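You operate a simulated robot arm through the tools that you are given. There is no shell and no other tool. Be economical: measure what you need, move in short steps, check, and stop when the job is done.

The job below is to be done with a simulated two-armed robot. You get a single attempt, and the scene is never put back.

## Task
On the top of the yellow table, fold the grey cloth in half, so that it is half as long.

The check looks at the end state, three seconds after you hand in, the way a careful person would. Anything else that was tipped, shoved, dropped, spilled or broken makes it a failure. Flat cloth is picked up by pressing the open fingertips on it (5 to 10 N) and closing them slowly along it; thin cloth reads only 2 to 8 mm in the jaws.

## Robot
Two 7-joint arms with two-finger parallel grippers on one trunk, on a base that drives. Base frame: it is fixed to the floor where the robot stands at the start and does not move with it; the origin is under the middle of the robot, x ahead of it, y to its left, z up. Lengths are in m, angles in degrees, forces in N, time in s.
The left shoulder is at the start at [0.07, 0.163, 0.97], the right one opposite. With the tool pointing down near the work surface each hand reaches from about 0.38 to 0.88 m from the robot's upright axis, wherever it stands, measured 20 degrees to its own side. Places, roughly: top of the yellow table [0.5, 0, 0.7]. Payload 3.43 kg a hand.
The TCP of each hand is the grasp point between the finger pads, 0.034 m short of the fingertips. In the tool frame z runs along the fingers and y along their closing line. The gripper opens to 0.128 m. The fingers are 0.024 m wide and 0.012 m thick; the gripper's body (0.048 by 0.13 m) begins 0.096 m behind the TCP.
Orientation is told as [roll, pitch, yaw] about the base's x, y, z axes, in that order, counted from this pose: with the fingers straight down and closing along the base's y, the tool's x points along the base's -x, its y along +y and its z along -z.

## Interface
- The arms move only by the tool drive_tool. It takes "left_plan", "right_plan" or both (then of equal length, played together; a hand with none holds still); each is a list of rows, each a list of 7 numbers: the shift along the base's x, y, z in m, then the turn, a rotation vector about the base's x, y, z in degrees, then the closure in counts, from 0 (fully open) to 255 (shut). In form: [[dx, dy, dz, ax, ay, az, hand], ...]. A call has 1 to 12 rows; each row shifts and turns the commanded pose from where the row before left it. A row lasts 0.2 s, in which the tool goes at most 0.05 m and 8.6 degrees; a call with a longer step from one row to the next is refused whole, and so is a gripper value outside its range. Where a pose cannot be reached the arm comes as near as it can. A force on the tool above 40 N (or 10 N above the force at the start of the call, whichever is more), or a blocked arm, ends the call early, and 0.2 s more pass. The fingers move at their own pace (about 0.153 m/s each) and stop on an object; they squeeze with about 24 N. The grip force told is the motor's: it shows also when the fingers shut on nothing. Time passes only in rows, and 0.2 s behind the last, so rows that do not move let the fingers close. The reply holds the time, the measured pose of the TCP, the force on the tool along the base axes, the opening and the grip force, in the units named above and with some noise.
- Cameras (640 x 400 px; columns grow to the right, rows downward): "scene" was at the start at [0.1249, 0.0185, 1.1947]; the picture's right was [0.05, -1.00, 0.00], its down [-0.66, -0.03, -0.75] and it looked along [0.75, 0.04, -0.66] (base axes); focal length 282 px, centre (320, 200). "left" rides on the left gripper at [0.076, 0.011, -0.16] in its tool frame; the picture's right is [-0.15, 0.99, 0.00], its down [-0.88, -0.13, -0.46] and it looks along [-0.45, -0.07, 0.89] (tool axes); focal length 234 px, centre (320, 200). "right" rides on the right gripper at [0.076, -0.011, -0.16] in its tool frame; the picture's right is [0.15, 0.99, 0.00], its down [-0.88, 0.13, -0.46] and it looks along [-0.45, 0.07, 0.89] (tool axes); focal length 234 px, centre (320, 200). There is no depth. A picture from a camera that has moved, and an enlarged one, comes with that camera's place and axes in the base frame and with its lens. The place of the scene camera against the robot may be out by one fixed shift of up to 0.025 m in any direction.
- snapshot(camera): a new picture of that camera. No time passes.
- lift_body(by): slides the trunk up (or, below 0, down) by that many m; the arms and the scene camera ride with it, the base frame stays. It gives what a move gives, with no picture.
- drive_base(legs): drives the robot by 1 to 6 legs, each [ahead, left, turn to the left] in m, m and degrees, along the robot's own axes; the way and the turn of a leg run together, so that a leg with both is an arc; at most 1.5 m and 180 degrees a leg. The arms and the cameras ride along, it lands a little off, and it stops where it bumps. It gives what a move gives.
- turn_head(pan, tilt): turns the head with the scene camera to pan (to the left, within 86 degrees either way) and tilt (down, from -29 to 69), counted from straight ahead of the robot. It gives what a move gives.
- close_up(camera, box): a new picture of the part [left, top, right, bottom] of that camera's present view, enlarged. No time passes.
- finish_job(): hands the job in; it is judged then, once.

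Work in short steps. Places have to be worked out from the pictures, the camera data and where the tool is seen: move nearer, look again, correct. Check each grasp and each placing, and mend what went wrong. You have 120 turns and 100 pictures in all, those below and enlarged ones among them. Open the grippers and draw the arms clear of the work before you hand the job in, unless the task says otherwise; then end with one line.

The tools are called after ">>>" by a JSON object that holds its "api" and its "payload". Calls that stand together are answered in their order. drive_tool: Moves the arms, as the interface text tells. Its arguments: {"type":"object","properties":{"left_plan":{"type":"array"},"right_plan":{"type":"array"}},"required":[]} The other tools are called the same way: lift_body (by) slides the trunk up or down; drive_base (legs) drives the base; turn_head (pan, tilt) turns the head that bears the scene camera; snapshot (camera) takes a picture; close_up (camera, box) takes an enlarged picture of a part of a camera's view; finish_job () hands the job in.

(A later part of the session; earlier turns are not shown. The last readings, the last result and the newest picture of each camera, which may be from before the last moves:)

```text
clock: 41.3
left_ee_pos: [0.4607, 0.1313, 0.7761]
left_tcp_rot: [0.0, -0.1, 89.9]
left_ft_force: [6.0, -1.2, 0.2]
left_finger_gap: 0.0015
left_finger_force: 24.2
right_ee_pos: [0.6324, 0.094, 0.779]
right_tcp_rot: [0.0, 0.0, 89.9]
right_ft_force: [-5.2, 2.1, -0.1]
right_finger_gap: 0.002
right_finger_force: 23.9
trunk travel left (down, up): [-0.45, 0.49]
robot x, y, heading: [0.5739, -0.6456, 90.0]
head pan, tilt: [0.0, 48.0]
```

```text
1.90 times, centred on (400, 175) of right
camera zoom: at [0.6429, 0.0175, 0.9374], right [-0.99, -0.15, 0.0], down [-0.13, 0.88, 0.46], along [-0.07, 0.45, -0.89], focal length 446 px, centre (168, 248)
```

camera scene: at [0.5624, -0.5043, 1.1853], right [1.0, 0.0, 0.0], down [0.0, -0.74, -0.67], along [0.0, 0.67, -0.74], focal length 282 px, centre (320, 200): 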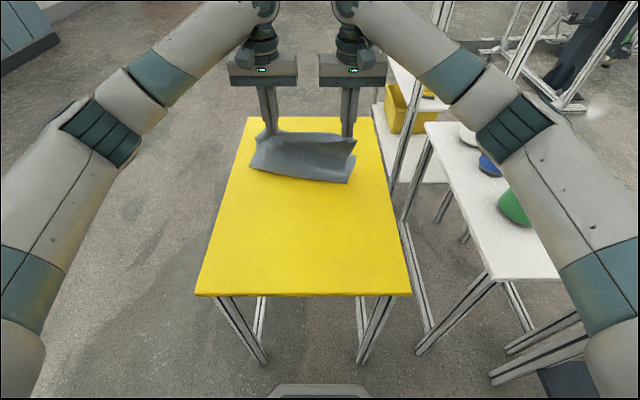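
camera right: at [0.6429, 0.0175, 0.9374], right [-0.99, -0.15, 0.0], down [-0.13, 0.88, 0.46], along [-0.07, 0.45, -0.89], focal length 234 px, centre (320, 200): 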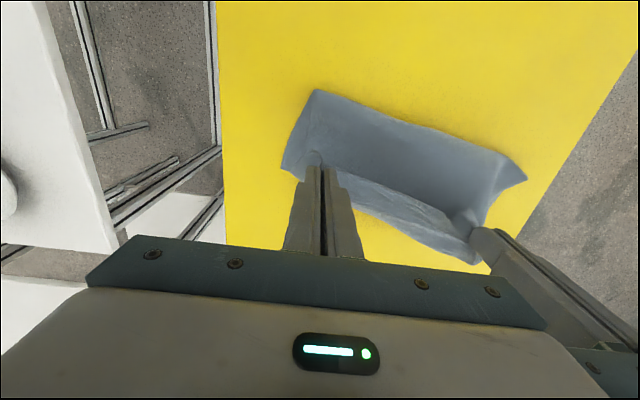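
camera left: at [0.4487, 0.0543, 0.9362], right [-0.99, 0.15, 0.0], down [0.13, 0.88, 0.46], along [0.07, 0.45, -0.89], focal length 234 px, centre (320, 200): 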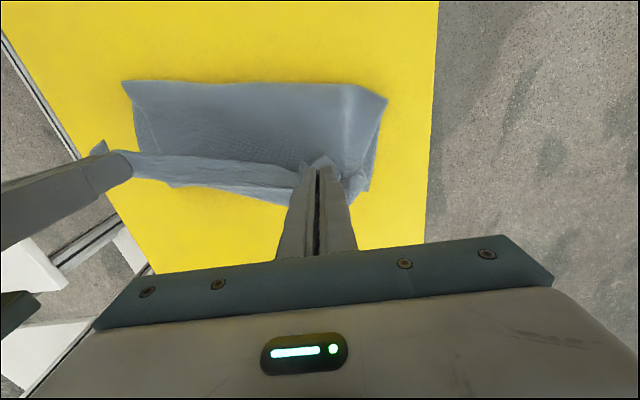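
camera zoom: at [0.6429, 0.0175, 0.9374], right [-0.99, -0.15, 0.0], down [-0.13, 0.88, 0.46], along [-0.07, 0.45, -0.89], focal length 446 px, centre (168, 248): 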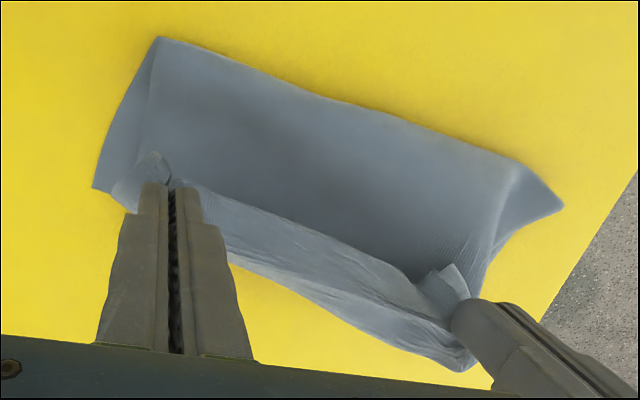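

There is hidden bunching: the visible layers add up to only about 0.25 m of the 0.365 m length. Rather than lay a bad fold, I carry the edge back slowly to straighten the cloth.

>>> {"api": "drive_tool", "payload": {"left_plan": [[0, -0.02, 0.015, 0, 0, 0, 255], [0, -0.025, 0.015, 0, 0, 0, 255], [0, -0.025, 0.015, 0, 0, 0, 255], [0, -0.025, 0, 0, 0, 0, 255], [0, -0.025, 0, 0, 0, 0, 255], [0, -0.025, -0.016, 0, 0, 0, 255], [0, -0.025, -0.016, 0, 0, 0, 255], [0, -0.025, -0.016, 0, 0, 0, 255], [0, -0.025, -0.016, 0, 0, 0, 255], [0, -0.025, -0.016, 0, 0, 0, 255], [0, -0.025, -0.016, 0, 0, 0, 255], [0, -0.01, -0.01, 0, 0, 0, 255]], "right_plan": [[0, -0.017, 0.015, 0, 0, 0, 255], [0, -0.0223, 0.015, 0, 0, 0, 255], [0, -0.0223, 0.015, 0, 0, 0, 255], [0, -0.0223, 0, 0, 0, 0, 255], [0, -0.0223, 0, 0, 0, 0, 255], [0, -0.0223, -0.016, 0, 0, 0, 255], [0, -0.0223, -0.016, 0, 0, 0, 255], [0, -0.0223, -0.016, 0, 0, 0, 255], [0, -0.0223, -0.016, 0, 0, 0, 255], [0, -0.0223, -0.016, 0, 0, 0, 255], [0, -0.0223, -0.016, 0, 0, 0, 255], [0, -0.01, -0.01, 0, 0, 0, 255]]}}

>>> {"api": "snapshot", "payload": {"camera": "scene"}}

>>> {"api": "snapshot", "payload": {"camera": "right"}}

```text
clock: 43.9
left_ee_pos: [0.4635, -0.1492, 0.7159]
left_tcp_rot: [0.0, 0.0, 89.9]
left_ft_force: [1.5, -0.4, 0.0]
left_finger_gap: 0.0015
left_finger_force: 24.3
right_ee_pos: [0.6321, -0.157, 0.7158]
right_tcp_rot: [0.0, 0.0, 89.9]
right_ft_force: [-1.1, -0.1, 0.2]
right_finger_gap: 0.0019
right_finger_force: 24.5
trunk travel left (down, up): [-0.45, 0.49]
robot x, y, heading: [0.5716, -0.6484, 90.0]
head pan, tilt: [0.0, 48.0]
```

```text
67 pictures are left
camera scene: at [0.5624, -0.5038, 1.1852], right [1.0, 0.0, 0.0], down [0.0, -0.74, -0.67], along [0.0, 0.67, -0.74], focal length 282 px, centre (320, 200)
```

scene: 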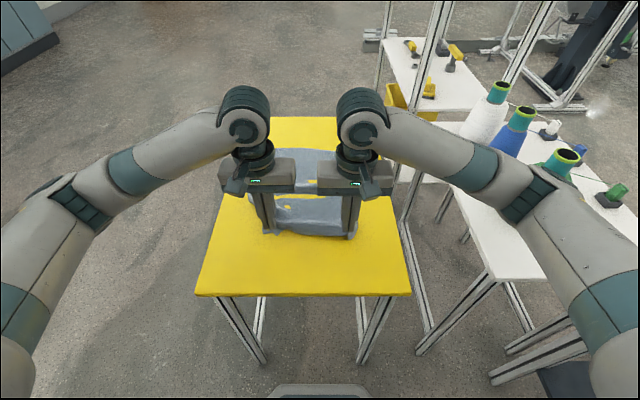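

```text
66 pictures are left
camera right: at [0.6433, -0.2338, 0.8759], right [-0.99, -0.14, 0.0], down [-0.13, 0.88, 0.46], along [-0.07, 0.45, -0.89], focal length 234 px, centre (320, 200)
```

right: 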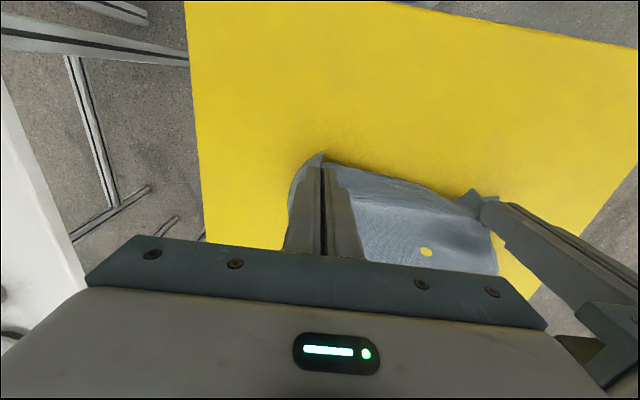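

>>> {"api": "close_up", "payload": {"camera": "scene", "box": [220, 110, 410, 250]}}

```text
2.86 times, centred on (315, 180) of scene
camera zoom: at [0.5624, -0.5038, 1.1852], right [1.0, 0.0, 0.0], down [0.0, -0.74, -0.67], along [0.0, 0.67, -0.74], focal length 805 px, centre (334, 257)
```

zoom: 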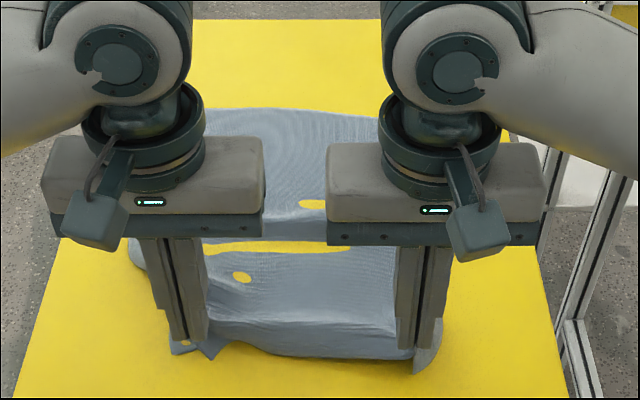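

The cloth is nearly flat again. I lower a bit and pull gently toward the robot to stretch it straight, watching the force.

>>> {"api": "drive_tool", "payload": {"left_plan": [[0, -0.005, -0.005, 0, 0, 0, 255], [0, -0.005, -0.004, 0, 0, 0, 255], [0, -0.005, 0, 0, 0, 0, 255], [0, -0.005, 0, 0, 0, 0, 255], [0, 0, 0, 0, 0, 0, 255]], "right_plan": [[0, -0.005, -0.005, 0, 0, 0, 255], [0, -0.005, -0.004, 0, 0, 0, 255], [0, -0.005, 0, 0, 0, 0, 255], [0, -0.005, 0, 0, 0, 0, 255], [0, 0, 0, 0, 0, 0, 255]]}}

>>> {"api": "turn_head", "payload": {"pan": 0, "tilt": 40}}

>>> {"api": "close_up", "payload": {"camera": "scene", "box": [200, 140, 430, 310]}}

```text
clock: 45.1
left_ee_pos: [0.4613, -0.1686, 0.7063]
left_tcp_rot: [-0.1, 0.0, 89.8]
left_ft_force: [1.7, -0.2, 0.6]
left_finger_gap: 0.0018
left_finger_force: 24.3
right_ee_pos: [0.6333, -0.1764, 0.7075]
right_tcp_rot: [0.0, 0.1, 89.8]
right_ft_force: [-1.2, 0.3, 0.9]
right_finger_gap: 0.0017
right_finger_force: 24.7
trunk travel left (down, up): [-0.45, 0.49]
robot x, y, heading: [0.5688, -0.646, 89.8]
head pan, tilt: [0.0, 48.0]
```

```text
clock: 45.8
left_ee_pos: [0.4602, -0.1688, 0.7063]
left_tcp_rot: [0.0, 0.0, 89.9]
left_ft_force: [1.8, 1.2, -0.6]
left_finger_gap: 0.0019
left_finger_force: 23.8
right_ee_pos: [0.6328, -0.1764, 0.7077]
right_tcp_rot: [0.0, 0.0, 90.0]
right_ft_force: [-1.1, -0.1, -0.4]
right_finger_gap: 0.0018
right_finger_force: 24.4
trunk travel left (down, up): [-0.45, 0.49]
robot x, y, heading: [0.5719, -0.6481, 90.3]
head pan, tilt: [0.0, 40.0]
```

```text
2.35 times, centred on (315, 225) of scene
camera zoom: at [0.5624, -0.4977, 1.1966], right [1.0, 0.0, 0.0], down [0.0, -0.64, -0.77], along [0.0, 0.77, -0.64], focal length 663 px, centre (332, 141)
```

zoom: 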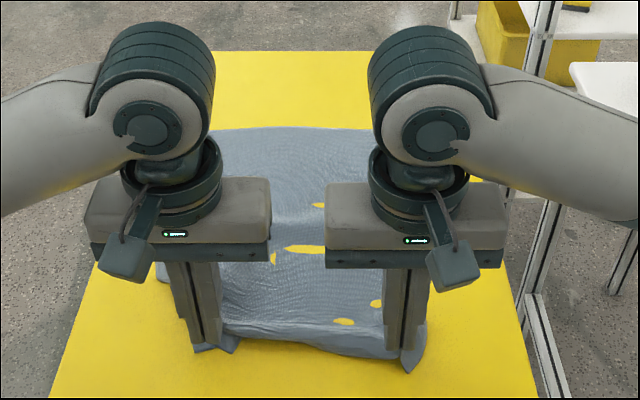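

The cloth still has about 2.5 cm of slack. I pull a bit further, slowly.

>>> {"api": "drive_tool", "payload": {"left_plan": [[0, -0.004, 0, 0, 0, 0, 255], [0, -0.004, 0, 0, 0, 0, 255], [0, -0.004, 0, 0, 0, 0, 255], [0, -0.004, 0, 0, 0, 0, 255], [0, -0.004, 0, 0, 0, 0, 255], [0, -0.004, 0, 0, 0, 0, 255], [0, 0, 0, 0, 0, 0, 255]], "right_plan": [[0, -0.004, 0, 0, 0, 0, 255], [0, -0.004, 0, 0, 0, 0, 255], [0, -0.004, 0, 0, 0, 0, 255], [0, -0.004, 0, 0, 0, 0, 255], [0, -0.004, 0, 0, 0, 0, 255], [0, -0.004, 0, 0, 0, 0, 255], [0, 0, 0, 0, 0, 0, 255]]}}

>>> {"api": "close_up", "payload": {"camera": "scene", "box": [200, 140, 430, 310]}}

>>> {"api": "snapshot", "payload": {"camera": "left"}}

```text
clock: 47.4
left_ee_pos: [0.4619, -0.1919, 0.7055]
left_tcp_rot: [0.1, -0.1, 89.9]
left_ft_force: [0.7, 0.2, 0.3]
left_finger_gap: 0.0019
left_finger_force: 24.2
right_ee_pos: [0.633, -0.2008, 0.7066]
right_tcp_rot: [0.0, 0.0, 89.9]
right_ft_force: [-1.7, 0.8, -0.3]
right_finger_gap: 0.0019
right_finger_force: 23.8
trunk travel left (down, up): [-0.45, 0.49]
robot x, y, heading: [0.5708, -0.6463, 90.1]
head pan, tilt: [0.0, 40.0]
```

```text
2.35 times, centred on (315, 225) of scene
camera zoom: at [0.5624, -0.4977, 1.1966], right [1.0, 0.0, 0.0], down [0.0, -0.64, -0.77], along [0.0, 0.77, -0.64], focal length 663 px, centre (332, 141)
```

zoom: 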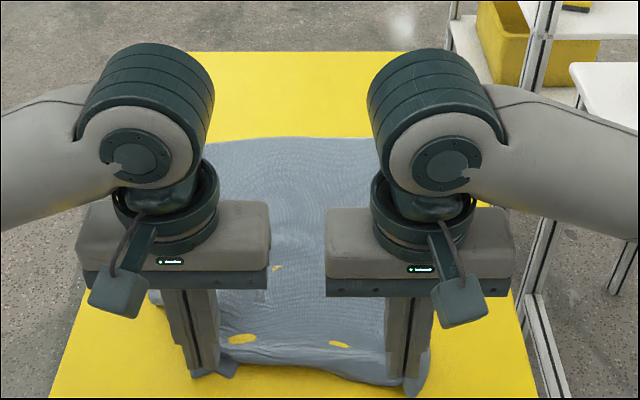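

```text
62 pictures are left
camera left: at [0.4496, -0.2697, 0.8654], right [-0.99, 0.15, 0.0], down [0.13, 0.88, 0.46], along [0.07, 0.45, -0.89], focal length 234 px, centre (320, 200)
```

left: 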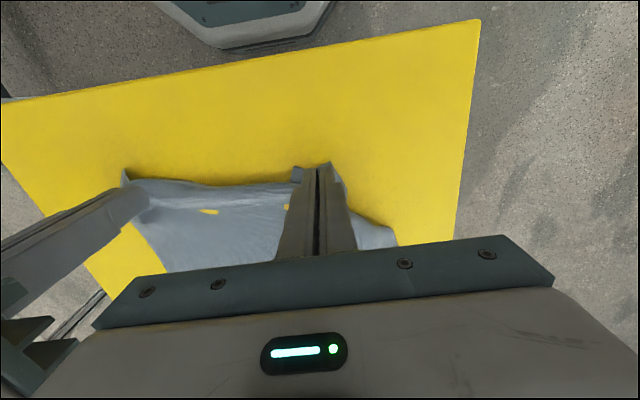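

The cloth is now straight, with the far edge at about y=0.13 and the near edge at about -0.212, so the fold line is about y=-0.045. I redo the arc slowly along a true circle, first to the vertical.

>>> {"api": "drive_tool", "payload": {"left_plan": [[0, 0.006, 0.022, 0, 0, 0, 255], [0, 0.006, 0.022, 0, 0, 0, 255], [0, 0.006, 0.022, 0, 0, 0, 255], [0, 0.014, 0.014, 0, 0, 0, 255], [0, 0.014, 0.014, 0, 0, 0, 255], [0, 0.014, 0.014, 0, 0, 0, 255], [0, 0.014, 0.014, 0, 0, 0, 255], [0, 0.015, 0.006, 0, 0, 0, 255], [0, 0.015, 0.006, 0, 0, 0, 255], [0, 0.015, 0.005, 0, 0, 0, 255], [0, 0.015, 0.003, 0, 0, 0, 255], [0, 0.015, 0.001, 0, 0, 0, 255]], "right_plan": [[0, 0.006, 0.022, 0, 0, 0, 255], [0, 0.006, 0.022, 0, 0, 0, 255], [0, 0.006, 0.022, 0, 0, 0, 255], [0, 0.014, 0.014, 0, 0, 0, 255], [0, 0.014, 0.014, 0, 0, 0, 255], [0, 0.014, 0.014, 0, 0, 0, 255], [0, 0.014, 0.014, 0, 0, 0, 255], [0, 0.015, 0.006, 0, 0, 0, 255], [0, 0.015, 0.006, 0, 0, 0, 255], [0, 0.015, 0.005, 0, 0, 0, 255], [0, 0.015, 0.003, 0, 0, 0, 255], [0, 0.015, 0.001, 0, 0, 0, 255]]}}

>>> {"api": "snapshot", "payload": {"camera": "scene"}}

>>> {"api": "snapshot", "payload": {"camera": "left"}}

>>> {"api": "snapshot", "payload": {"camera": "right"}}

```text
clock: 50.0
left_ee_pos: [0.4607, -0.0424, 0.8488]
left_tcp_rot: [0.0, 0.1, 89.8]
left_ft_force: [2.5, -0.4, -0.4]
left_finger_gap: 0.0016
left_finger_force: 24.3
right_ee_pos: [0.6329, -0.051, 0.851]
right_tcp_rot: [0.0, 0.0, 89.9]
right_ft_force: [-1.8, 0.3, 1.0]
right_finger_gap: 0.0019
right_finger_force: 23.4
trunk travel left (down, up): [-0.45, 0.49]
robot x, y, heading: [0.5716, -0.6487, 90.0]
head pan, tilt: [0.0, 40.0]
```

```text
61 pictures are left
camera scene: at [0.5625, -0.4971, 1.1965], right [1.0, 0.0, 0.0], down [0.0, -0.64, -0.77], along [0.0, 0.77, -0.64], focal length 282 px, centre (320, 200)
```

scene: 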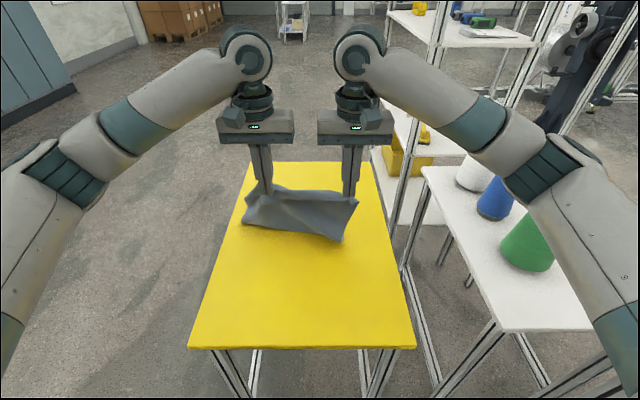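

```text
60 pictures are left
camera left: at [0.4487, -0.119, 1.0078], right [-0.99, 0.15, 0.0], down [0.13, 0.88, 0.45], along [0.07, 0.45, -0.89], focal length 234 px, centre (320, 200)
```

left: 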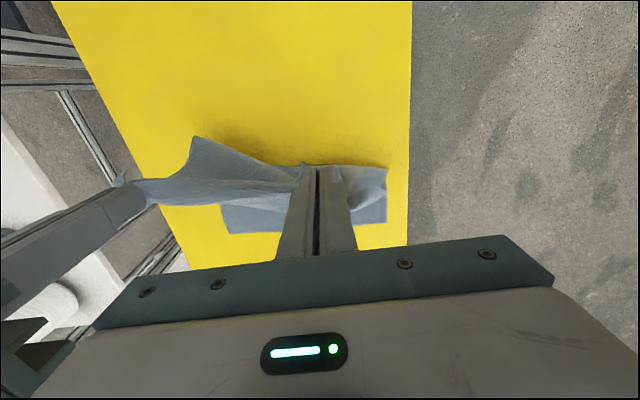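

```text
59 pictures are left
camera right: at [0.6439, -0.1276, 1.0099], right [-0.99, -0.14, 0.0], down [-0.13, 0.88, 0.46], along [-0.07, 0.45, -0.89], focal length 234 px, centre (320, 200)
```

right: 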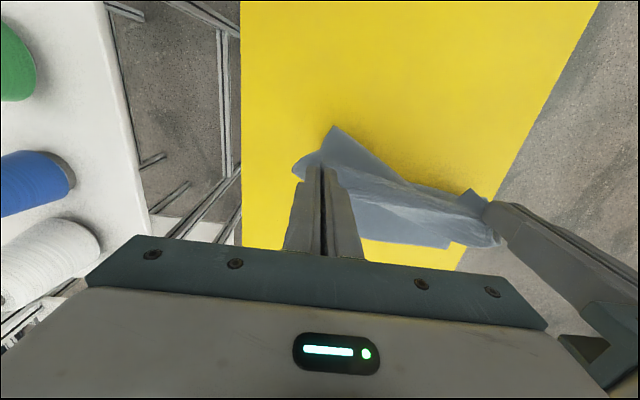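

The right side looks right, but on the left the lower layer seems short. I look closely.

>>> {"api": "close_up", "payload": {"camera": "scene", "box": [210, 150, 390, 260]}}

>>> {"api": "close_up", "payload": {"camera": "left", "box": [120, 110, 420, 260]}}

```text
3.56 times, centred on (300, 205) of scene
camera zoom: at [0.5625, -0.4971, 1.1965], right [1.0, 0.0, 0.0], down [0.0, -0.64, -0.77], along [0.0, 0.77, -0.64], focal length 1002 px, centre (391, 182)
```

zoom: 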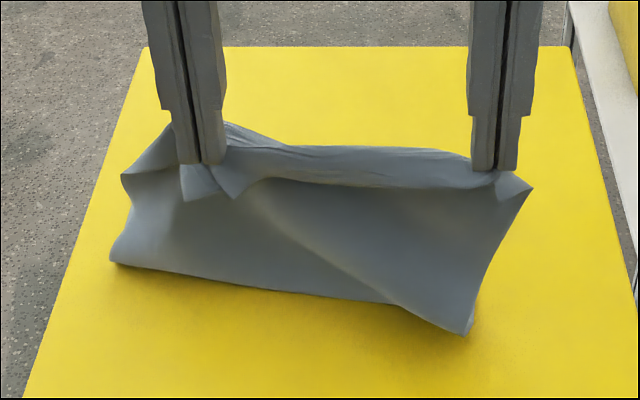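

```text
2.13 times, centred on (270, 185) of left
camera zoom: at [0.4487, -0.119, 1.0078], right [-0.99, 0.15, 0.0], down [0.13, 0.88, 0.45], along [0.07, 0.45, -0.89], focal length 500 px, centre (427, 232)
```

zoom: 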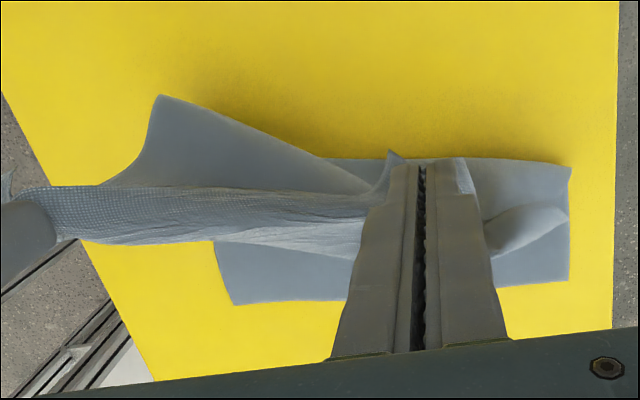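

The left pleat holds the corner skewed, so the cloth hangs twisted. I'll lay it back flat, release it, and regrasp with the fingers closing across the edge, which avoids gathering sideways.

>>> {"api": "drive_tool", "payload": {"left_plan": [[0, -0.015, -0.003, 0, 0, 0, 255], [0, -0.018, -0.006, 0, 0, 0, 255], [0, -0.018, -0.01, 0, 0, 0, 255], [0, -0.018, -0.012, 0, 0, 0, 255], [0, -0.018, -0.014, 0, 0, 0, 255], [0, -0.018, -0.016, 0, 0, 0, 255], [0, -0.018, -0.018, 0, 0, 0, 255], [0, -0.015, -0.02, 0, 0, 0, 255], [0, -0.01, -0.02, 0, 0, 0, 255], [0, -0.01, -0.018, 0, 0, 0, 255], [0, -0.006, -0.008, 0, 0, 0, 255], [0, 0, 0, 0, 0, 0, 255]], "right_plan": [[0, -0.015, -0.003, 0, 0, 0, 255], [0, -0.018, -0.006, 0, 0, 0, 255], [0, -0.018, -0.01, 0, 0, 0, 255], [0, -0.018, -0.012, 0, 0, 0, 255], [0, -0.018, -0.014, 0, 0, 0, 255], [0, -0.018, -0.016, 0, 0, 0, 255], [0, -0.018, -0.018, 0, 0, 0, 255], [0, -0.015, -0.02, 0, 0, 0, 255], [0, -0.01, -0.02, 0, 0, 0, 255], [0, -0.01, -0.018, 0, 0, 0, 255], [0, -0.006, -0.008, 0, 0, 0, 255], [0, 0, 0, 0, 0, 0, 255]]}}

```text
clock: 52.6
left_ee_pos: [0.4623, -0.2073, 0.7043]
left_tcp_rot: [-0.1, 0.0, 89.9]
left_ft_force: [1.1, 0.4, -0.2]
left_finger_gap: 0.0015
left_finger_force: 24.0
right_ee_pos: [0.6328, -0.2161, 0.706]
right_tcp_rot: [-0.1, 0.0, 89.8]
right_ft_force: [-1.5, 0.3, 1.4]
right_finger_gap: 0.0015
right_finger_force: 23.8
trunk travel left (down, up): [-0.45, 0.49]
robot x, y, heading: [0.5774, -0.65, 89.9]
head pan, tilt: [0.0, 40.0]
```

Now I lower to contact, open slowly against the cloth to spread the pleats, and lift away.

>>> {"api": "drive_tool", "payload": {"left_plan": [[0, 0, -0.005, 0, 0, 0, 255], [0, 0, -0.0035, 0, 0, 0, 255], [0, 0, 0, 0, 0, 0, 245], [0, 0, 0, 0, 0, 0, 230], [0, 0, 0, 0, 0, 0, 215], [0, 0, 0, 0, 0, 0, 200], [0, 0, 0, 0, 0, 0, 185], [0, 0, 0, 0, 0, 0, 170], [0, 0, 0, 0, 0, 0, 155], [0, 0, 0.01, 0, 0, 0, 155], [0, 0, 0.03, 0, 0, 0, 155], [0, 0, 0.03, 0, 0, 0, 155]], "right_plan": [[0, 0, -0.006, 0, 0, 0, 255], [0, 0, -0.005, 0, 0, 0, 255], [0, 0, 0, 0, 0, 0, 245], [0, 0, 0, 0, 0, 0, 230], [0, 0, 0, 0, 0, 0, 215], [0, 0, 0, 0, 0, 0, 200], [0, 0, 0, 0, 0, 0, 185], [0, 0, 0, 0, 0, 0, 170], [0, 0, 0, 0, 0, 0, 155], [0, 0, 0.01, 0, 0, 0, 155], [0, 0, 0.03, 0, 0, 0, 155], [0, 0, 0.03, 0, 0, 0, 155]]}}

>>> {"api": "snapshot", "payload": {"camera": "left"}}

>>> {"api": "snapshot", "payload": {"camera": "right"}}

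```text
clock: 55.2
left_ee_pos: [0.4604, -0.2074, 0.7668]
left_tcp_rot: [0.0, 0.0, 89.9]
left_ft_force: [-0.1, 0.3, -0.2]
left_finger_gap: 0.0503
left_finger_force: 0.0
right_ee_pos: [0.6322, -0.2168, 0.7637]
right_tcp_rot: [-0.2, 0.0, 90.0]
right_ft_force: [-0.2, 0.2, 0.2]
right_finger_gap: 0.0502
right_finger_force: 0.0
trunk travel left (down, up): [-0.45, 0.49]
robot x, y, heading: [0.5745, -0.6501, 90.1]
head pan, tilt: [0.0, 40.0]
```

```text
56 pictures are left
camera left: at [0.4492, -0.2843, 0.9255], right [-0.99, 0.15, 0.0], down [0.13, 0.88, 0.46], along [0.07, 0.45, -0.89], focal length 234 px, centre (320, 200)
```

left: 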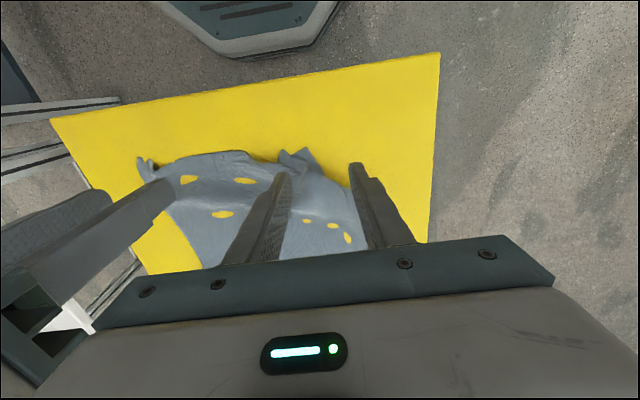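

```text
55 pictures are left
camera right: at [0.6432, -0.293, 0.9229], right [-0.99, -0.14, 0.0], down [-0.13, 0.88, 0.46], along [-0.06, 0.45, -0.89], focal length 234 px, centre (320, 200)
```

right: 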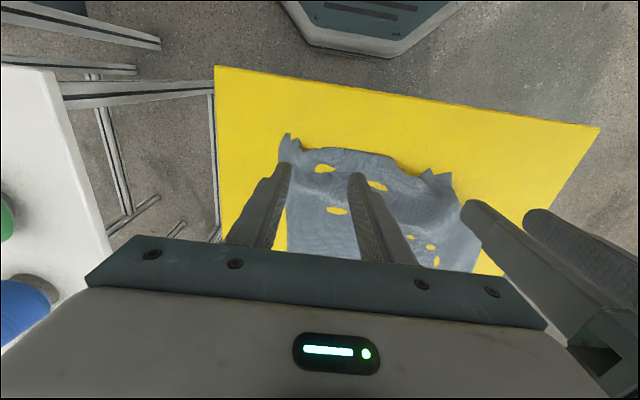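

The corners are still crumpled. I raise the hands and draw them outward for a full view.

>>> {"api": "drive_tool", "payload": {"left_plan": [[-0.02, 0, 0.03, 0, 0, 0, 100], [-0.03, 0, 0.03, 0, 0, 0, 100], [-0.03, 0, 0.02, 0, 0, 0, 100], [-0.03, 0, 0.02, 0, 0, 0, 100], [0, 0, 0, 0, 0, 0, 100]], "right_plan": [[0.02, 0, 0.03, 0, 0, 0, 100], [0.03, 0, 0.03, 0, 0, 0, 100], [0.03, 0, 0.02, 0, 0, 0, 100], [0.03, 0, 0.02, 0, 0, 0, 100], [0, 0, 0, 0, 0, 0, 100]]}}

>>> {"api": "close_up", "payload": {"camera": "scene", "box": [180, 140, 430, 300]}}

```text
clock: 56.4
left_ee_pos: [0.3521, -0.2065, 0.8644]
left_tcp_rot: [0.0, 0.2, 89.8]
left_ft_force: [0.4, -0.2, -0.1]
left_finger_gap: 0.0778
left_finger_force: 0.1
right_ee_pos: [0.7419, -0.2146, 0.863]
right_tcp_rot: [-0.1, 0.1, 89.9]
right_ft_force: [-0.3, 0.1, 1.1]
right_finger_gap: 0.0779
right_finger_force: 0.1
trunk travel left (down, up): [-0.45, 0.49]
robot x, y, heading: [0.5693, -0.645, 89.6]
head pan, tilt: [0.0, 40.0]
```

```text
2.50 times, centred on (305, 220) of scene
camera zoom: at [0.5624, -0.4969, 1.1965], right [1.0, 0.0, 0.0], down [0.0, -0.64, -0.77], along [0.0, 0.77, -0.64], focal length 704 px, centre (358, 150)
```

zoom: 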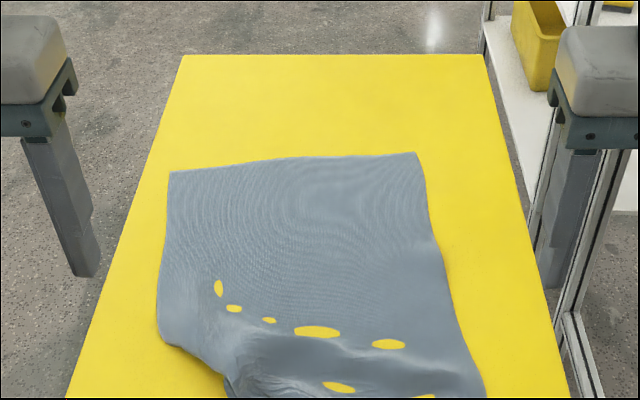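

I tilt the head down to see the near part.

>>> {"api": "turn_head", "payload": {"pan": 0, "tilt": 55}}

>>> {"api": "close_up", "payload": {"camera": "scene", "box": [180, 80, 440, 250]}}

```text
clock: 57.2
left_ee_pos: [0.3521, -0.2073, 0.8656]
left_tcp_rot: [0.0, -0.1, 90.0]
left_ft_force: [-0.4, 0.6, 0.5]
left_finger_gap: 0.0776
left_finger_force: 0.0
right_ee_pos: [0.7422, -0.215, 0.8631]
right_tcp_rot: [-0.1, 0.0, 89.8]
right_ft_force: [0.0, 0.6, 0.6]
right_finger_gap: 0.0778
right_finger_force: 0.1
trunk travel left (down, up): [-0.45, 0.49]
robot x, y, heading: [0.5729, -0.6489, 90.0]
head pan, tilt: [0.0, 55.0]
```

```text
2.35 times, centred on (310, 165) of scene
camera zoom: at [0.5624, -0.5105, 1.176], right [1.0, 0.0, 0.0], down [0.0, -0.82, -0.57], along [0.0, 0.57, -0.82], focal length 663 px, centre (344, 282)
```

zoom: 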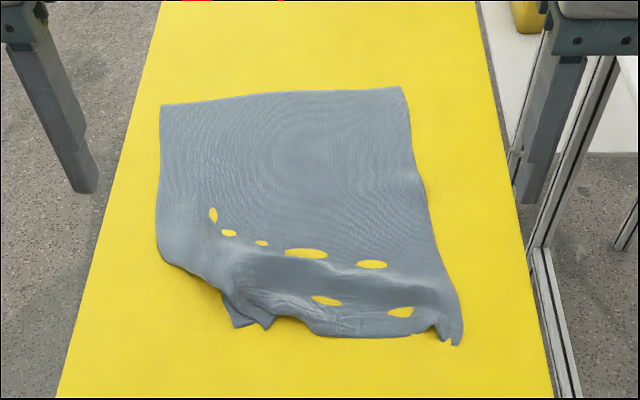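

The far edge is clean, but the near-left corner is bunched. I look at that corner with the left camera before pulling it out.

>>> {"api": "close_up", "payload": {"camera": "left", "box": [100, 80, 380, 260]}}

>>> {"api": "close_up", "payload": {"camera": "scene", "box": [230, 170, 390, 240]}}

```text
2.22 times, centred on (240, 170) of left
camera zoom: at [0.3394, -0.2834, 1.0247], right [-0.99, 0.15, 0.0], down [0.13, 0.88, 0.46], along [0.07, 0.45, -0.89], focal length 520 px, centre (498, 267)
```

zoom: 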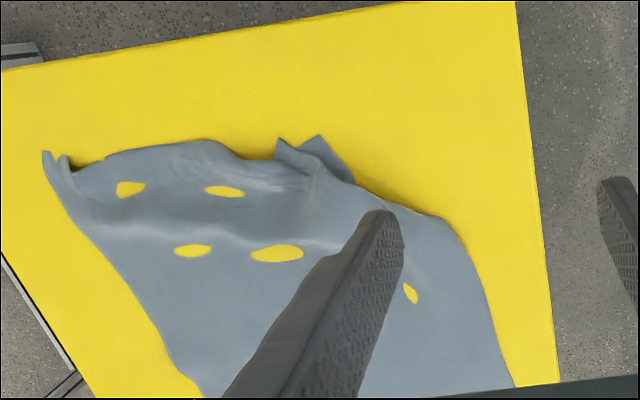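

```text
4.00 times, centred on (310, 205) of scene
camera zoom: at [0.5624, -0.5105, 1.176], right [1.0, 0.0, 0.0], down [0.0, -0.82, -0.57], along [0.0, 0.57, -0.82], focal length 1127 px, centre (360, 180)
```

zoom: 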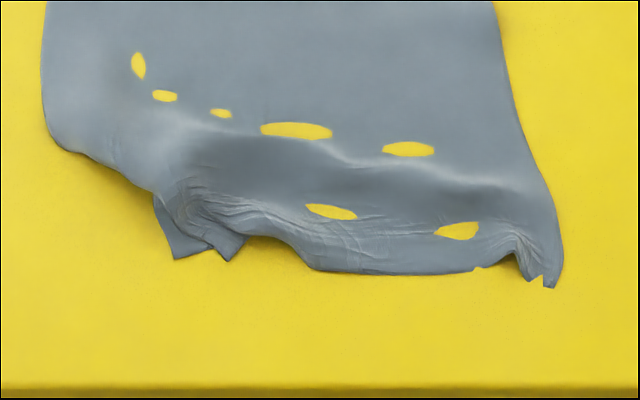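

The true near-left corner is tucked at about (0.475,-0.22), and it belongs at about (0.40,-0.28). I move the left hand over the flap to pinch and pull it out.

>>> {"api": "drive_tool", "payload": {"left_plan": [[0.021, 0, -0.02, 0, 0, 0, 170], [0.021, 0, -0.025, 0, 0, 0, 170], [0.021, 0, -0.025, 0, 0, 0, 170], [0.021, 0, -0.025, 0, 0, 0, 170], [0.021, 0, -0.025, 0, 0, 0, 170], [0.021, 0, -0.022, 0, 0, 0, 170], [0, 0, 0, 0, 0, 0, 170]]}}

>>> {"api": "close_up", "payload": {"camera": "left", "box": [160, 110, 440, 270]}}

```text
clock: 58.8
left_ee_pos: [0.4764, -0.2052, 0.7248]
left_tcp_rot: [0.0, -0.1, 90.0]
left_ft_force: [-1.0, 0.9, -0.9]
left_finger_gap: 0.0425
left_finger_force: 0.1
right_ee_pos: [0.7405, -0.2162, 0.8648]
right_tcp_rot: [-0.1, 0.0, 89.7]
right_ft_force: [0.5, 0.6, 0.0]
right_finger_gap: 0.0779
right_finger_force: 0.1
trunk travel left (down, up): [-0.45, 0.49]
robot x, y, heading: [0.572, -0.6479, 89.9]
head pan, tilt: [0.0, 55.0]
```

```text
2.29 times, centred on (300, 190) of left
camera zoom: at [0.4643, -0.2825, 0.884], right [-0.99, 0.15, 0.0], down [0.13, 0.88, 0.46], along [0.07, 0.45, -0.89], focal length 535 px, centre (366, 223)
```

zoom: 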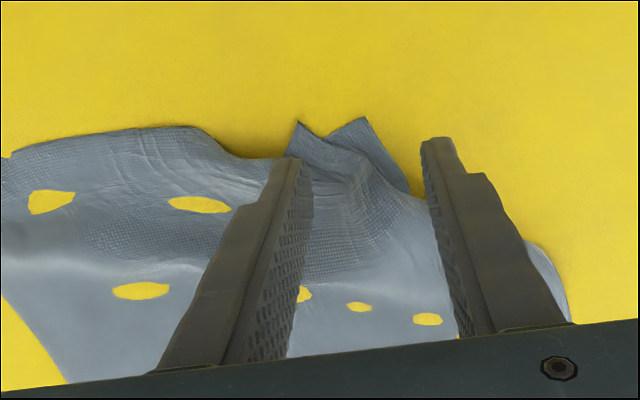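

The fingers straddle the flap. I shift 5 mm, lower to contact and close slowly.

>>> {"api": "drive_tool", "payload": {"left_plan": [[0.005, -0.006, -0.012, 0, 0, 0, 170], [0, 0, -0.012, 0, 0, 0, 170], [0, 0, -0.005, 0, 0, 0, 170], [0, 0, -0.0015, 0, 0, 0, 175], [0, 0, 0, 0, 0, 0, 185], [0, 0, 0, 0, 0, 0, 195], [0, 0, 0, 0, 0, 0, 205], [0, 0, 0, 0, 0, 0, 220], [0, 0, 0, 0, 0, 0, 235], [0, 0, 0, 0, 0, 0, 255], [0, 0, 0, 0, 0, 0, 255]]}}

>>> {"api": "close_up", "payload": {"camera": "left", "box": [160, 110, 440, 270]}}

```text
clock: 61.0
left_ee_pos: [0.4829, -0.2123, 0.6965]
left_tcp_rot: [-0.1, -0.3, 90.0]
left_ft_force: [-1.9, -2.6, 20.4]
left_finger_gap: 0.0018
left_finger_force: 24.2
right_ee_pos: [0.7424, -0.2155, 0.8637]
right_tcp_rot: [0.0, -0.1, 89.9]
right_ft_force: [0.2, 0.0, -0.2]
right_finger_gap: 0.078
right_finger_force: 0.1
trunk travel left (down, up): [-0.45, 0.49]
robot x, y, heading: [0.5728, -0.6448, 90.1]
head pan, tilt: [0.0, 55.0]
stopped in row 11 (left hand): the force on the tool passed its limit (the readings are from after the stop); the commanded pose is now the measured one
```

```text
2.29 times, centred on (300, 190) of left
camera zoom: at [0.4703, -0.2904, 0.8552], right [-0.99, 0.15, 0.0], down [0.13, 0.88, 0.46], along [0.07, 0.46, -0.89], focal length 535 px, centre (366, 223)
```

zoom: 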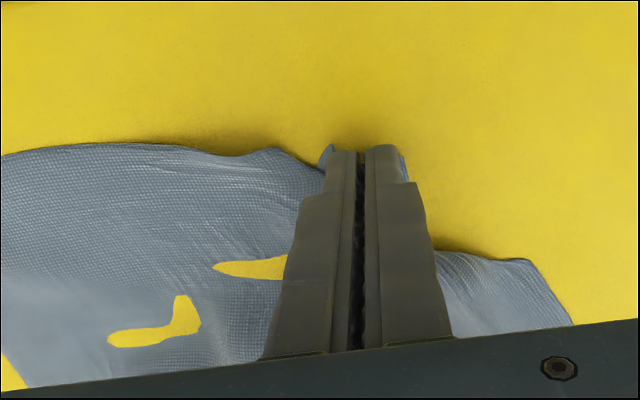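

The corner is gripped. I lift 8 mm and pull it out to about (0.41,-0.265).

>>> {"api": "drive_tool", "payload": {"left_plan": [[0, 0, 0.008, 0, 0, 0, 255], [-0.012, -0.009, 0, 0, 0, 0, 255], [-0.012, -0.009, 0, 0, 0, 0, 255], [-0.012, -0.009, 0, 0, 0, 0, 255], [-0.012, -0.009, 0, 0, 0, 0, 255], [-0.012, -0.009, 0, 0, 0, 0, 255], [-0.012, -0.008, 0, 0, 0, 0, 255], [0, 0, 0, 0, 0, 0, 255]]}}

>>> {"api": "close_up", "payload": {"camera": "scene", "box": [180, 80, 440, 250]}}

```text
clock: 62.9
left_ee_pos: [0.4106, -0.2667, 0.702]
left_tcp_rot: [0.1, -0.1, 89.9]
left_ft_force: [0.2, 0.5, 0.9]
left_finger_gap: 0.002
left_finger_force: 23.7
right_ee_pos: [0.7421, -0.2151, 0.8631]
right_tcp_rot: [0.0, 0.0, 89.9]
right_ft_force: [0.0, 0.4, -0.2]
right_finger_gap: 0.0778
right_finger_force: 0.0
trunk travel left (down, up): [-0.45, 0.49]
robot x, y, heading: [0.5716, -0.6473, 89.8]
head pan, tilt: [0.0, 55.0]
```

```text
2.35 times, centred on (310, 165) of scene
camera zoom: at [0.5625, -0.5105, 1.1759], right [1.0, 0.0, 0.0], down [0.0, -0.82, -0.57], along [0.0, 0.57, -0.82], focal length 663 px, centre (344, 282)
```

zoom: 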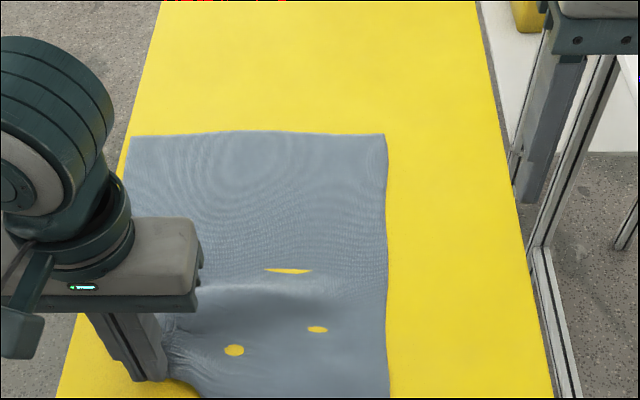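

The pull straightened the cloth but slid it toward me and to the left. I release this corner gently. Then I'll grasp the clean far edge, pull the cloth back to centre and fold from that side.

>>> {"api": "drive_tool", "payload": {"left_plan": [[0, 0, -0.005, 0, 0, 0, 255], [0, 0, -0.002, 0, 0, 0, 250], [0, 0, 0, 0, 0, 0, 240], [0, 0, 0, 0, 0, 0, 228], [0, 0, 0, 0, 0, 0, 216], [0, 0, 0, 0, 0, 0, 204], [0, 0, 0, 0, 0, 0, 192], [0, 0, 0, 0, 0, 0, 180], [0, 0, 0.01, 0, 0, 0, 170], [0, 0, 0.03, 0, 0, 0, 150], [-0.02, 0, 0.04, 0, 0, 0, 100], [-0.03, 0, 0.03, 0, 0, 0, 100]]}}

>>> {"api": "drive_tool", "payload": {"left_plan": [[-0.03, 0, 0.03, 0, 0, 0, 100], [-0.04, 0, 0.01, 0, 0, 0, 100], [0, 0, 0, 0, 0, 0, 100]]}}

>>> {"api": "close_up", "payload": {"camera": "scene", "box": [160, 80, 440, 270]}}

```text
clock: 65.5
left_ee_pos: [0.3597, -0.267, 0.8047]
left_tcp_rot: [0.0, -0.1, 89.9]
left_ft_force: [-0.2, -0.2, 0.2]
left_finger_gap: 0.0778
left_finger_force: 0.0
right_ee_pos: [0.7416, -0.2158, 0.8625]
right_tcp_rot: [-0.1, -0.1, 89.9]
right_ft_force: [-0.1, -0.1, 0.0]
right_finger_gap: 0.0778
right_finger_force: 0.1
trunk travel left (down, up): [-0.45, 0.49]
robot x, y, heading: [0.5716, -0.6503, 89.7]
head pan, tilt: [0.0, 55.0]
```

```text
clock: 66.2
left_ee_pos: [0.2891, -0.2657, 0.8458]
left_tcp_rot: [0.0, -0.2, 89.9]
left_ft_force: [-0.2, 1.0, -0.7]
left_finger_gap: 0.0776
left_finger_force: 0.0
right_ee_pos: [0.7428, -0.215, 0.8638]
right_tcp_rot: [-0.1, 0.0, 89.9]
right_ft_force: [0.5, 0.0, 0.0]
right_finger_gap: 0.0777
right_finger_force: 0.0
trunk travel left (down, up): [-0.45, 0.49]
robot x, y, heading: [0.5688, -0.6491, 89.9]
head pan, tilt: [0.0, 55.0]
```

```text
2.11 times, centred on (300, 175) of scene
camera zoom: at [0.5629, -0.5103, 1.1759], right [1.0, 0.0, 0.0], down [0.0, -0.82, -0.57], along [0.0, 0.57, -0.82], focal length 593 px, centre (362, 253)
```

zoom: 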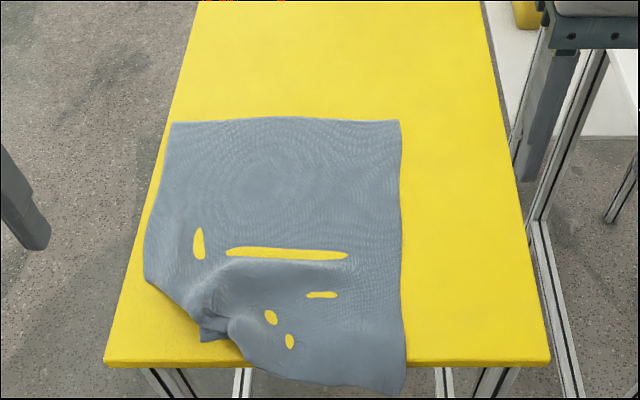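

The near-left corner is still tucked, and part of the near edge overhangs the table, but the far edge is straight: (0.333,0.022) to (0.619,0.023). I move both hands above its corners, turning them 90° so the jaws close across the edge.

>>> {"api": "drive_tool", "payload": {"left_plan": [[0.0058, 0.023, -0.0078, 0, 0, -8.18, 180], [0.0058, 0.023, -0.0078, 0, 0, -8.18, 180], [0.0058, 0.023, -0.0078, 0, 0, -8.18, 180], [0.0058, 0.023, -0.0078, 0, 0, -8.18, 180], [0.0058, 0.023, -0.0078, 0, 0, -8.18, 180], [0.0058, 0.023, -0.0078, 0, 0, -8.18, 180], [0.0058, 0.023, -0.0078, 0, 0, -8.18, 180], [0.0058, 0.023, -0.0078, 0, 0, -8.18, 180], [0.0058, 0.023, -0.0078, 0, 0, -8.18, 180], [0.0058, 0.023, -0.0078, 0, 0, -8.18, 180], [0.0058, 0.023, -0.0078, 0, 0, -8.18, 180], [0, 0, 0, 0, 0, 0, 180]], "right_plan": [[-0.013, 0.0184, -0.0094, 0, 0, 8.18, 180], [-0.013, 0.0184, -0.0094, 0, 0, 8.18, 180], [-0.013, 0.0184, -0.0094, 0, 0, 8.18, 180], [-0.013, 0.0184, -0.0094, 0, 0, 8.18, 180], [-0.013, 0.0184, -0.0094, 0, 0, 8.18, 180], [-0.013, 0.0184, -0.0094, 0, 0, 8.18, 180], [-0.013, 0.0184, -0.0094, 0, 0, 8.18, 180], [-0.013, 0.0184, -0.0094, 0, 0, 8.18, 180], [-0.013, 0.0184, -0.0094, 0, 0, 8.18, 180], [-0.013, 0.0184, -0.0094, 0, 0, 8.18, 180], [-0.013, 0.0184, -0.0094, 0, 0, 8.18, 180], [0, 0, 0, 0, 0, 0, 180]]}}

>>> {"api": "snapshot", "payload": {"camera": "left"}}

>>> {"api": "snapshot", "payload": {"camera": "right"}}

>>> {"api": "snapshot", "payload": {"camera": "scene"}}

```text
clock: 68.8
left_ee_pos: [0.3538, -0.0125, 0.7596]
left_tcp_rot: [0.0, -0.1, -0.1]
left_ft_force: [-0.5, 0.8, -0.3]
left_finger_gap: 0.0372
left_finger_force: 0.0
right_ee_pos: [0.5985, -0.0117, 0.7595]
right_tcp_rot: [-0.2, 0.0, 179.9]
right_ft_force: [0.3, -0.5, 0.1]
right_finger_gap: 0.0376
right_finger_force: 0.1
trunk travel left (down, up): [-0.45, 0.49]
robot x, y, heading: [0.5751, -0.6484, 89.8]
head pan, tilt: [0.0, 55.0]
```

```text
46 pictures are left
camera left: at [0.2776, -0.0019, 0.9193], right [0.15, 0.99, 0.0], down [0.88, -0.13, 0.46], along [0.45, -0.07, -0.89], focal length 234 px, centre (320, 200)
```

left: 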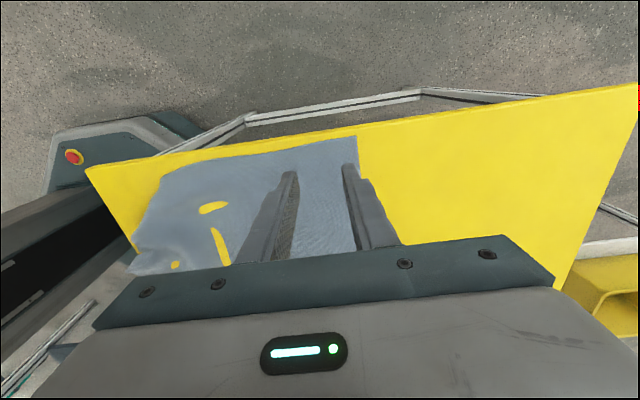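

```text
45 pictures are left
camera right: at [0.6741, -0.0023, 0.9194], right [0.15, -0.99, 0.0], down [-0.88, -0.13, 0.46], along [-0.45, -0.07, -0.89], focal length 234 px, centre (320, 200)
```

right: 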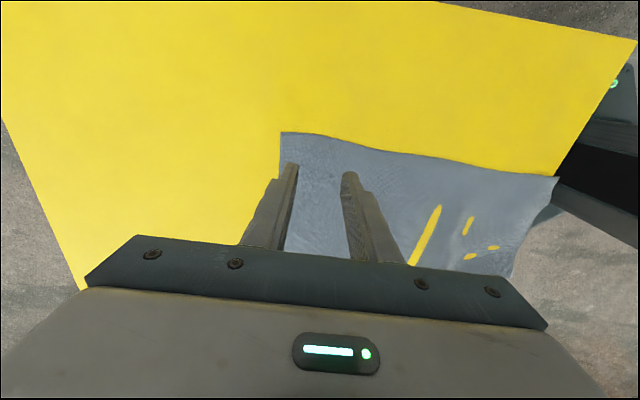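

```text
44 pictures are left
camera scene: at [0.5623, -0.511, 1.176], right [1.0, 0.0, 0.0], down [0.0, -0.82, -0.57], along [0.0, 0.57, -0.82], focal length 282 px, centre (320, 200)
```

scene: 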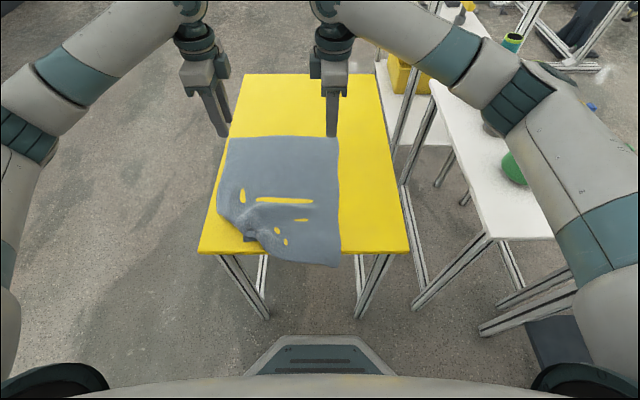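

The corners are at (0.338,0.028) and (0.618,0.033), so the hands are well placed. I shift 5 mm out and lower to just above contact.

>>> {"api": "drive_tool", "payload": {"left_plan": [[0, 0.005, -0.02, 0, 0, 0, 180], [0, 0, -0.02, 0, 0, 0, 180], [0, 0, -0.015, 0, 0, 0, 180], [0, 0, -0.007, 0, 0, 0, 180], [0, 0, -0.002, 0, 0, 0, 180], [0, 0, 0, 0, 0, 0, 180]], "right_plan": [[0.003, 0.006, -0.02, 0, 0, 0, 180], [0, 0, -0.02, 0, 0, 0, 180], [0, 0, -0.015, 0, 0, 0, 180], [0, 0, -0.007, 0, 0, 0, 180], [0, 0, -0.002, 0, 0, 0, 180], [0, 0, 0, 0, 0, 0, 180]]}}

```text
clock: 70.2
left_ee_pos: [0.3554, -0.0064, 0.6955]
left_tcp_rot: [0.0, -0.1, -0.1]
left_ft_force: [-0.3, 0.7, -0.3]
left_finger_gap: 0.0379
left_finger_force: 0.2
right_ee_pos: [0.601, -0.0072, 0.6968]
right_tcp_rot: [0.0, 0.0, 179.8]
right_ft_force: [0.6, 0.0, 0.1]
right_finger_gap: 0.0375
right_finger_force: 0.1
trunk travel left (down, up): [-0.45, 0.49]
robot x, y, heading: [0.5698, -0.6469, 90.0]
head pan, tilt: [0.0, 55.0]
```

Now I creep to contact.

>>> {"api": "drive_tool", "payload": {"left_plan": [[0, 0, -0.001, 0, 0, 0, 180], [0, 0, -0.001, 0, 0, 0, 180], [0, 0, 0, 0, 0, 0, 180]], "right_plan": [[0, 0, -0.001, 0, 0, 0, 180], [0, 0, -0.001, 0, 0, 0, 180], [0, 0, 0, 0, 0, 0, 180]]}}

```text
clock: 71.0
left_ee_pos: [0.3552, -0.0085, 0.6945]
left_tcp_rot: [0.0, -0.1, -0.1]
left_ft_force: [0.0, 0.7, 0.5]
left_finger_gap: 0.0377
left_finger_force: 0.0
right_ee_pos: [0.6015, -0.0063, 0.6942]
right_tcp_rot: [0.0, 0.1, 179.9]
right_ft_force: [0.6, -0.1, 3.3]
right_finger_gap: 0.0374
right_finger_force: 0.0
trunk travel left (down, up): [-0.45, 0.49]
robot x, y, heading: [0.5735, -0.6511, 90.0]
head pan, tilt: [0.0, 55.0]
```

>>> {"api": "drive_tool", "payload": {"left_plan": [[0, 0, -0.001, 0, 0, 0, 180], [0, 0, 0, 0, 0, 0, 180]], "right_plan": [[0, 0, -0.0005, 0, 0, 0, 180], [0, 0, 0, 0, 0, 0, 180]]}}

```text
clock: 71.7
left_ee_pos: [0.3555, -0.0065, 0.6935]
left_tcp_rot: [0.0, -0.1, 0.1]
left_ft_force: [-1.5, 0.1, 4.4]
left_finger_gap: 0.0375
left_finger_force: 0.1
right_ee_pos: [0.602, -0.006, 0.6941]
right_tcp_rot: [-0.2, 0.1, 180.0]
right_ft_force: [-0.5, 0.3, 3.9]
right_finger_gap: 0.0376
right_finger_force: 0.0
trunk travel left (down, up): [-0.45, 0.49]
robot x, y, heading: [0.5715, -0.6504, 89.9]
head pan, tilt: [0.0, 55.0]
```

Each hand presses at about 4 N. I add 0.6 mm and close slowly.

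>>> {"api": "drive_tool", "payload": {"left_plan": [[0, 0, -0.0006, 0, 0, 0, 180], [0, 0, 0, 0, 0, 0, 187], [0, 0, 0, 0, 0, 0, 194], [0, 0, 0, 0, 0, 0, 201], [0, 0, 0, 0, 0, 0, 208], [0, 0, 0, 0, 0, 0, 215], [0, 0, 0, 0, 0, 0, 222], [0, 0, 0, 0, 0, 0, 229], [0, 0, 0, 0, 0, 0, 236], [0, 0, 0, 0, 0, 0, 245], [0, 0, 0, 0, 0, 0, 255], [0, 0, 0, 0, 0, 0, 255]], "right_plan": [[0, 0, -0.0006, 0, 0, 0, 180], [0, 0, 0, 0, 0, 0, 187], [0, 0, 0, 0, 0, 0, 194], [0, 0, 0, 0, 0, 0, 201], [0, 0, 0, 0, 0, 0, 208], [0, 0, 0, 0, 0, 0, 215], [0, 0, 0, 0, 0, 0, 222], [0, 0, 0, 0, 0, 0, 229], [0, 0, 0, 0, 0, 0, 236], [0, 0, 0, 0, 0, 0, 245], [0, 0, 0, 0, 0, 0, 255], [0, 0, 0, 0, 0, 0, 255]]}}

>>> {"api": "snapshot", "payload": {"camera": "left"}}

>>> {"api": "snapshot", "payload": {"camera": "right"}}

```text
clock: 74.2
left_ee_pos: [0.3556, -0.0096, 0.6954]
left_tcp_rot: [0.2, -0.2, -0.1]
left_ft_force: [0.9, -2.9, 20.9]
left_finger_gap: 0.0001
left_finger_force: 23.7
right_ee_pos: [0.602, -0.0077, 0.6953]
right_tcp_rot: [-0.2, 0.1, 179.9]
right_ft_force: [-0.4, -2.3, 14.7]
right_finger_gap: 0.0
right_finger_force: 23.7
trunk travel left (down, up): [-0.45, 0.49]
robot x, y, heading: [0.5716, -0.6488, 90.0]
head pan, tilt: [0.0, 55.0]
```

```text
43 pictures are left
camera left: at [0.2784, 0.0, 0.8544], right [0.15, 0.99, 0.0], down [0.88, -0.13, 0.46], along [0.45, -0.06, -0.89], focal length 234 px, centre (320, 200)
```

left: 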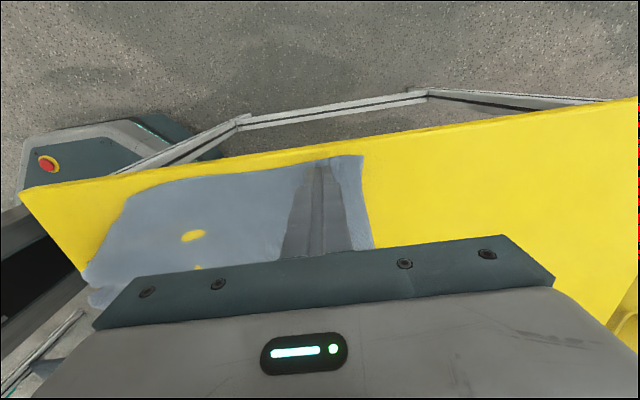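

```text
42 pictures are left
camera right: at [0.6779, 0.0014, 0.8546], right [0.14, -0.99, 0.0], down [-0.88, -0.13, 0.46], along [-0.45, -0.06, -0.89], focal length 234 px, centre (320, 200)
```

right: 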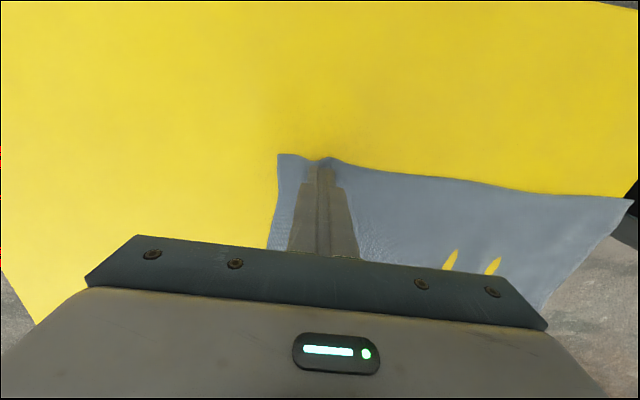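

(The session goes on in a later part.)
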